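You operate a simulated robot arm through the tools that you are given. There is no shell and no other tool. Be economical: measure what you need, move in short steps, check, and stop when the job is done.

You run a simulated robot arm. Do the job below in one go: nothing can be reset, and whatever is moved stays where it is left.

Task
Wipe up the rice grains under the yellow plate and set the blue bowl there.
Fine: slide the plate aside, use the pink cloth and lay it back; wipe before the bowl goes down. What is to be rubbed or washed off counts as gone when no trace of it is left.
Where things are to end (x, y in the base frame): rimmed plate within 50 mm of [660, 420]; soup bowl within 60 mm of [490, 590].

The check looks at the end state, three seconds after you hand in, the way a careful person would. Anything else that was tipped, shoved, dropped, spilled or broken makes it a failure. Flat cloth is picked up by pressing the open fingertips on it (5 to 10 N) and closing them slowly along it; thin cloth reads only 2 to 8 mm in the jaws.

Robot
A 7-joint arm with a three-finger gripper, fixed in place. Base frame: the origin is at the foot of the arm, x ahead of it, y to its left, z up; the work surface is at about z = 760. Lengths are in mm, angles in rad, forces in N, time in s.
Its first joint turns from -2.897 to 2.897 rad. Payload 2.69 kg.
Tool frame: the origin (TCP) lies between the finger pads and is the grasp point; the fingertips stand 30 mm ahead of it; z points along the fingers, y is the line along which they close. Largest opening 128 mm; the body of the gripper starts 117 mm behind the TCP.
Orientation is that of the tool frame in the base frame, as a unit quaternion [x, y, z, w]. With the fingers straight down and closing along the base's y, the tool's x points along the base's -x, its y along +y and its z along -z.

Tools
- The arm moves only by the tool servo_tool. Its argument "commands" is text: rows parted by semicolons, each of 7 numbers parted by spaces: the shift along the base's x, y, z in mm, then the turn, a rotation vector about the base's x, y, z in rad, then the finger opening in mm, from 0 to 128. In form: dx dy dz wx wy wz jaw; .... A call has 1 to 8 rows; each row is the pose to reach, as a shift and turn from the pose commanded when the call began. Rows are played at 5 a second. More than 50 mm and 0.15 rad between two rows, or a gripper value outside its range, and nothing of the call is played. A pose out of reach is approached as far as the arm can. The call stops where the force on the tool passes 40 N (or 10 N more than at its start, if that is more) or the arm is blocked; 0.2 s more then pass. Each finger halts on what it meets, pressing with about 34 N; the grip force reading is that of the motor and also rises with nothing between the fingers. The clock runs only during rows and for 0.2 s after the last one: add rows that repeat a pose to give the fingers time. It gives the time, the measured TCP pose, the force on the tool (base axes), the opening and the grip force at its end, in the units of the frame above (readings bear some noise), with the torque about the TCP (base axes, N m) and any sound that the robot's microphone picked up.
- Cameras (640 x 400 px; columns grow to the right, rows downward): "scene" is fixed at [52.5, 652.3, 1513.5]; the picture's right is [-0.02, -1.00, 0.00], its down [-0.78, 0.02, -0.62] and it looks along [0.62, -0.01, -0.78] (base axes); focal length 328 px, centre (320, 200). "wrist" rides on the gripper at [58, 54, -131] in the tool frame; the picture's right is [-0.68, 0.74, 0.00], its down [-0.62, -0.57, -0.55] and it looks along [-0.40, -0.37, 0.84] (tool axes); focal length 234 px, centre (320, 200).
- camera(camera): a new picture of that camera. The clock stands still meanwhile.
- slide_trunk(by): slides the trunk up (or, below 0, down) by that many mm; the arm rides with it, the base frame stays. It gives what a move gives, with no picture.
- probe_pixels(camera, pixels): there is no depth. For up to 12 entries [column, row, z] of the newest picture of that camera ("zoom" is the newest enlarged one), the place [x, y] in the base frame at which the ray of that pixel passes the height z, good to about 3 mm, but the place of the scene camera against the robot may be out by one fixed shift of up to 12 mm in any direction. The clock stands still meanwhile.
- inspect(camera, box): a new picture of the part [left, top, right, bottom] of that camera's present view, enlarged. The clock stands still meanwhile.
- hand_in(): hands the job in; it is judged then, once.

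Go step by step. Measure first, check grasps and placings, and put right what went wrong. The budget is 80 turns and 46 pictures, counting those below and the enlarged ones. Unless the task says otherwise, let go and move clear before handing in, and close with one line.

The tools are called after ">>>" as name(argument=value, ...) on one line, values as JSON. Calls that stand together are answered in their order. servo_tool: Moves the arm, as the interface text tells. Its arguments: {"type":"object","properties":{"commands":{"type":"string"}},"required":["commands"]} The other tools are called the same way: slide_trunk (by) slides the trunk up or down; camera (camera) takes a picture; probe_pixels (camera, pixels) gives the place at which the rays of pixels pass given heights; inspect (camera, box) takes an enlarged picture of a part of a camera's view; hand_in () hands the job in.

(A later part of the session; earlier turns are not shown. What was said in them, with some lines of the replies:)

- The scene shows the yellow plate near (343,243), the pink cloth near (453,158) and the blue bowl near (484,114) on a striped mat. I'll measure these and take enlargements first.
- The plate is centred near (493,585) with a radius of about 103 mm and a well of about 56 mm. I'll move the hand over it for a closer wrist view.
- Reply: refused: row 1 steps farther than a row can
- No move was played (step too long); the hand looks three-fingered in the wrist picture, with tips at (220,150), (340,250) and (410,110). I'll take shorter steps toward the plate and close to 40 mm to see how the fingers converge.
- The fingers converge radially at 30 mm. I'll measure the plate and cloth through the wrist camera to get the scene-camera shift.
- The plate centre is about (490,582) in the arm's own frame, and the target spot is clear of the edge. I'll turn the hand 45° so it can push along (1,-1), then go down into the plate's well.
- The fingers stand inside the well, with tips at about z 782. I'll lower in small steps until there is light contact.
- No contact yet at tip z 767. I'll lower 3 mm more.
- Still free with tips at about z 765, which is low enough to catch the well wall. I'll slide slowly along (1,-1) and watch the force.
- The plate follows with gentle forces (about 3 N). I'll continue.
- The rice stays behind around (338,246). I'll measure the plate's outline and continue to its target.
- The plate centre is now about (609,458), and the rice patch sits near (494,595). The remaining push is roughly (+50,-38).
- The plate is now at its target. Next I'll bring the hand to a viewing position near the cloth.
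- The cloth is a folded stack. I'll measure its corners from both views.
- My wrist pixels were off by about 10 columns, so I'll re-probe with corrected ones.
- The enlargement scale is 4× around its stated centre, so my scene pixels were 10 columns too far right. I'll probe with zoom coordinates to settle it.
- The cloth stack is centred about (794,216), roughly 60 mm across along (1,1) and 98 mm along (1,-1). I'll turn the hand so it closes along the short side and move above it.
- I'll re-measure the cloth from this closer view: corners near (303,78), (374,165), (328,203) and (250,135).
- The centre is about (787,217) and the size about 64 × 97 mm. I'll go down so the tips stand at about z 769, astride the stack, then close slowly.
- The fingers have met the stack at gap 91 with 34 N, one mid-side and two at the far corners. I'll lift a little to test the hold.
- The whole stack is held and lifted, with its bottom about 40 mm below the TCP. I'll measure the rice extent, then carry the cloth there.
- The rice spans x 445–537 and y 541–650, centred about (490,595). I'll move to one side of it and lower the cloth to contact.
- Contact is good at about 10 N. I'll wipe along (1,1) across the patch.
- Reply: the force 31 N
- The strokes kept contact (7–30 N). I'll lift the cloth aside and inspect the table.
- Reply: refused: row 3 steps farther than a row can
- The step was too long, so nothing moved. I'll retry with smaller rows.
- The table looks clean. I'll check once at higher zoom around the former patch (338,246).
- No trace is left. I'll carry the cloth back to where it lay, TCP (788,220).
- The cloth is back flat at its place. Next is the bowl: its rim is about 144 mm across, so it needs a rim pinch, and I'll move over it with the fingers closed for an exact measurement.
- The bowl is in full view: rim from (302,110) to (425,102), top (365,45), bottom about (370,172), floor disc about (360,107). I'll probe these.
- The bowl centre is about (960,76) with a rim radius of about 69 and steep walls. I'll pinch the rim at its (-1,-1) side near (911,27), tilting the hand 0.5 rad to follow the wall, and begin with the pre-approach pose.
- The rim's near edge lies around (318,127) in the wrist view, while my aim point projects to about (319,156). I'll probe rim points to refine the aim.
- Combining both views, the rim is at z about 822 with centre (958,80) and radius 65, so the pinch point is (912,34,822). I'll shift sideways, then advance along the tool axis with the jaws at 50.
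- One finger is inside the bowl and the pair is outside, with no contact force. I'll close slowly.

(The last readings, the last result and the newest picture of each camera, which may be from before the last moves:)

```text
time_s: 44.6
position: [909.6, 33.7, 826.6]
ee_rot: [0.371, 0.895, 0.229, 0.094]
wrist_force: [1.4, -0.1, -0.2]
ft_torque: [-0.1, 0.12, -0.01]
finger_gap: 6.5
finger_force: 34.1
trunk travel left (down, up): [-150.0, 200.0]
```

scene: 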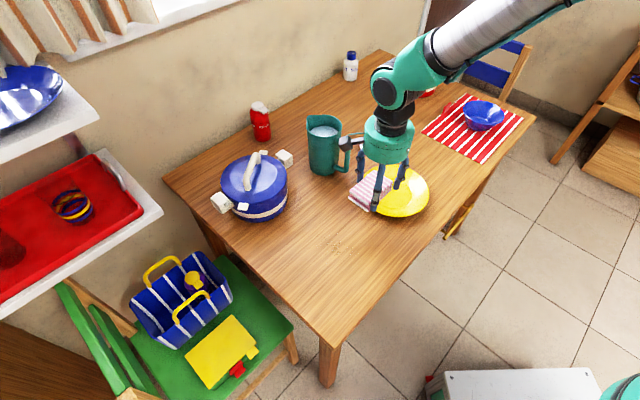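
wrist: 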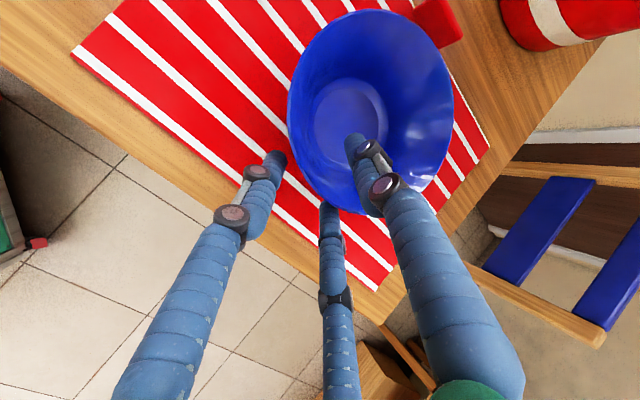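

The jaws hold the rim at a gap of 6.5 mm and 34 N. I'll lift slowly and check the load.

>>> servo_tool(commands="0 0 3 0 0 0 0;0 0 8 0 0 0 0;0 0 20 0 0 0 0;0 0 40 0 0 0 0;0 0 40 0 0 0 0")

>>> inspect(camera="scene", box=[410, 60, 570, 160])

```text
time_s: 45.8
position: [909.2, 33.5, 867.0]
ee_rot: [0.371, 0.895, 0.229, 0.095]
wrist_force: [-0.4, -0.7, -2.2]
ft_torque: [-0.13, 0.08, -0.01]
finger_gap: 6.5
finger_force: 33.8
trunk travel left (down, up): [-150.0, 200.0]
```

```text
4.00 times, centred on (490, 110) of scene
```

zoom: 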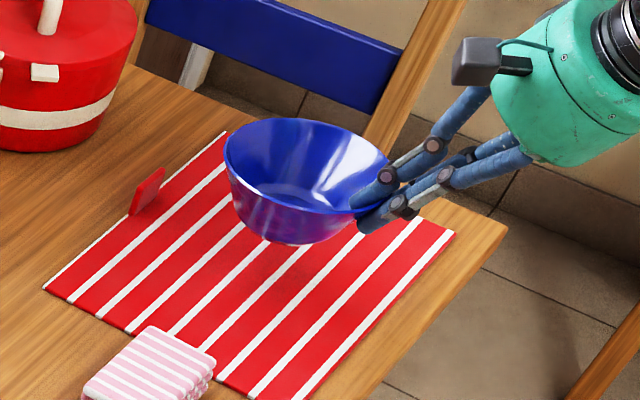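

The bowl hangs level in the grip. I'll raise it and carry it over to the cleaned spot; the TCP target is (442,544).

>>> servo_tool(commands="0 0 35 0 0 0 0;-29 32 50 0 0 0 0;-58 64 50 0 0 0 0;-87 96 50 0 0 0 0;-116 128 50 0 0 0 0;-145 160 50 0 0 0 0;-174 192 50 0 0 0 0;-203 224 50 0 0 0 0")

>>> servo_tool(commands="-29 32 0 0 0 0 0;-58 64 0 0 0 0 0;-87 96 0 0 0 0 0;-116 128 0 0 0 0 0;-145 160 0 0 0 0 0;-174 192 0 0 0 0 0;-203 224 0 0 0 0 0;-232 256 0 0 0 0 0")

>>> servo_tool(commands="-16 15 0 0 0 0 0;-32 31 0 0 0 0 0;-32 31 -20 0 0 0 0;-32 31 -40 0 0 0 0;-32 31 -55 0 0 0 0;-32 31 -65 0 0 0 0;-32 31 -65 0 0 0 0")

>>> camera(camera="scene")

```text
time_s: 47.6
position: [709.5, 260.1, 917.5]
ee_rot: [0.372, 0.895, 0.229, 0.095]
wrist_force: [0.5, -0.1, -1.5]
ft_torque: [-0.09, 0.15, 0.0]
finger_gap: 6.2
finger_force: 34.1
trunk travel left (down, up): [-150.0, 200.0]
```

```text
time_s: 49.4
position: [472.1, 514.4, 915.4]
ee_rot: [0.371, 0.895, 0.228, 0.095]
wrist_force: [0.9, 0.2, -2.9]
ft_torque: [-0.1, 0.16, -0.01]
finger_gap: 6.2
finger_force: 34.4
trunk travel left (down, up): [-150.0, 200.0]
```

```text
time_s: 51.0
position: [443.3, 544.7, 852.2]
ee_rot: [0.371, 0.895, 0.229, 0.095]
wrist_force: [0.4, 0.4, -1.9]
ft_torque: [-0.09, 0.09, 0.0]
finger_gap: 6.1
finger_force: 33.9
trunk travel left (down, up): [-150.0, 200.0]
```

```text
6 pictures are left
```

scene: 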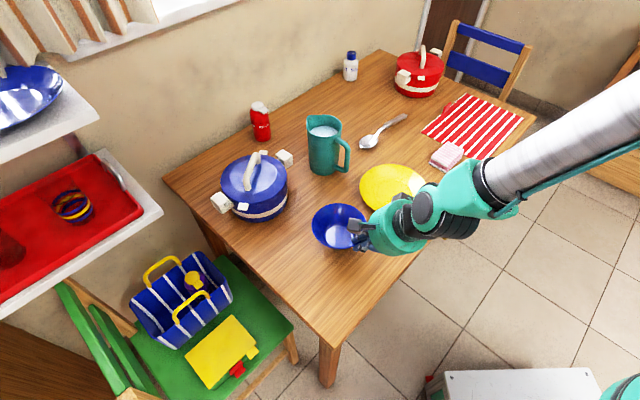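

The bowl is over the target with its bottom about 28 mm above the table. I'll lower it gently to contact.

>>> servo_tool(commands="0 0 -12 0 0 0 0;0 0 -20 0 0 0 0;0 0 -24 0 0 0 0;0 0 -26 0 0 0 0;0 0 -27 0 0 0 0;0 0 -27 0 0 0 0")

```text
time_s: 52.4
position: [443.0, 546.0, 824.4]
ee_rot: [0.371, 0.895, 0.228, 0.095]
wrist_force: [0.0, 0.6, -2.3]
ft_torque: [-0.13, 0.09, -0.02]
finger_gap: 6.0
finger_force: 33.7
trunk travel left (down, up): [-150.0, 200.0]
```

>>> servo_tool(commands="0 0 -0.7 0 0 0 0;0 0 -1.4 0 0 0 0;0 0 -2.1 0 0 0 0;0 0 -2.1 0 0 0 0")

```text
time_s: 53.4
position: [441.5, 544.7, 823.2]
ee_rot: [0.37, 0.895, 0.229, 0.096]
wrist_force: [0.4, 0.1, -1.8]
ft_torque: [-0.11, 0.11, 0.0]
finger_gap: 6.1
finger_force: 33.9
trunk travel left (down, up): [-150.0, 200.0]
```

Still hanging (-1.8 N). I'll go down another 2 mm.

>>> servo_tool(commands="0 0 -0.7 0 0 0 0;0 0 -1.4 0 0 0 0;0 0 -2.1 0 0 0 0;0 0 -2.1 0 0 0 0")

```text
time_s: 54.4
position: [442.3, 546.4, 820.2]
ee_rot: [0.371, 0.895, 0.229, 0.094]
wrist_force: [-3.7, -1.3, 5.1]
ft_torque: [0.19, -0.41, -0.08]
finger_gap: 6.1
finger_force: 34.3
trunk travel left (down, up): [-150.0, 200.0]
```

Contact is made (+5 N). I'll ease up 0.7 mm, open, then withdraw along the tool axis.

>>> servo_tool(commands="0 0 0.7 0 0 0 0;0 0 0.7 0 0 0 10;0 0 0.7 0 0 0 20;0 0 0.7 0 0 0 34;0 0 0.7 0 0 0 50;0 0 0.7 0 0 0 50")

>>> servo_tool(commands="-4 -4 10 0 0 0 50;-8 -8 20 0 0 0 50;-16 -16 40 0 0 0 50;-24 -24 62 0 0 0 50;-28 -40 90 0 0 0 50;-28 -70 120 0 0 0 50;-28 -110 140 0 0 0 50;-28 -150 150 0 0 0 50")

>>> camera(camera="scene")

```text
time_s: 55.8
position: [442.2, 546.3, 822.1]
ee_rot: [0.371, 0.895, 0.229, 0.094]
wrist_force: [-0.3, -0.1, 0.0]
ft_torque: [-0.01, 0.0, -0.02]
finger_gap: 50.1
finger_force: 0.0
trunk travel left (down, up): [-150.0, 200.0]
```

```text
time_s: 57.6
position: [413.1, 395.9, 967.7]
ee_rot: [0.37, 0.895, 0.229, 0.094]
wrist_force: [0.1, 0.2, 0.1]
ft_torque: [0.01, 0.02, -0.03]
finger_gap: 49.7
finger_force: 0.0
trunk travel left (down, up): [-150.0, 200.0]
```

```text
5 pictures are left
```

scene: 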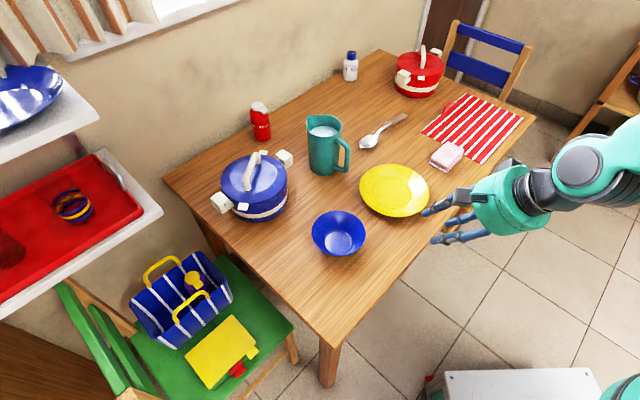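

The bowl stands upright at (338,233) and the plate is at (394,190). I'll verify both positions and take one close look.

>>> probe_pixels(camera="scene", pixels=[[312, 230, 820], [366, 230, 820], [338, 211, 820], [338, 256, 762], [360, 188, 782], [430, 188, 782], [394, 163, 782], [394, 218, 782]])

>>> inspect(camera="scene", box=[290, 150, 450, 270])

```text
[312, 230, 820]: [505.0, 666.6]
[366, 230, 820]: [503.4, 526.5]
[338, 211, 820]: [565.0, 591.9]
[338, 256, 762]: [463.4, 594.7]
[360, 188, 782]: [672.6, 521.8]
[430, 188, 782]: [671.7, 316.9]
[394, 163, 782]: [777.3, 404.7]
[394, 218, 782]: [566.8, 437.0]
```

```text
3.33 times, centred on (370, 210) of scene
```

zoom: 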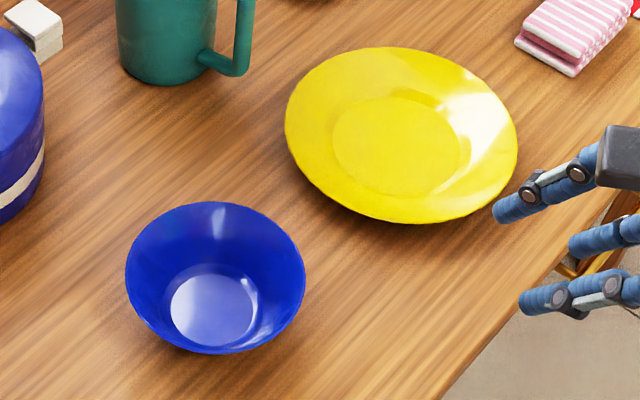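

The bowl is at about (500,595) and the plate at about (672,420), both within tolerance. The table is clean, the cloth is laid back and the hand is clear, so I'm handing in.

>>> hand_in()

```text
The job is handed in.
```

The rice grains are wiped up with no trace visible. The blue bowl stands on that spot at about (500, 595), the plate is at about (672, 420), and the pink cloth lies about 20 mm from where it was.
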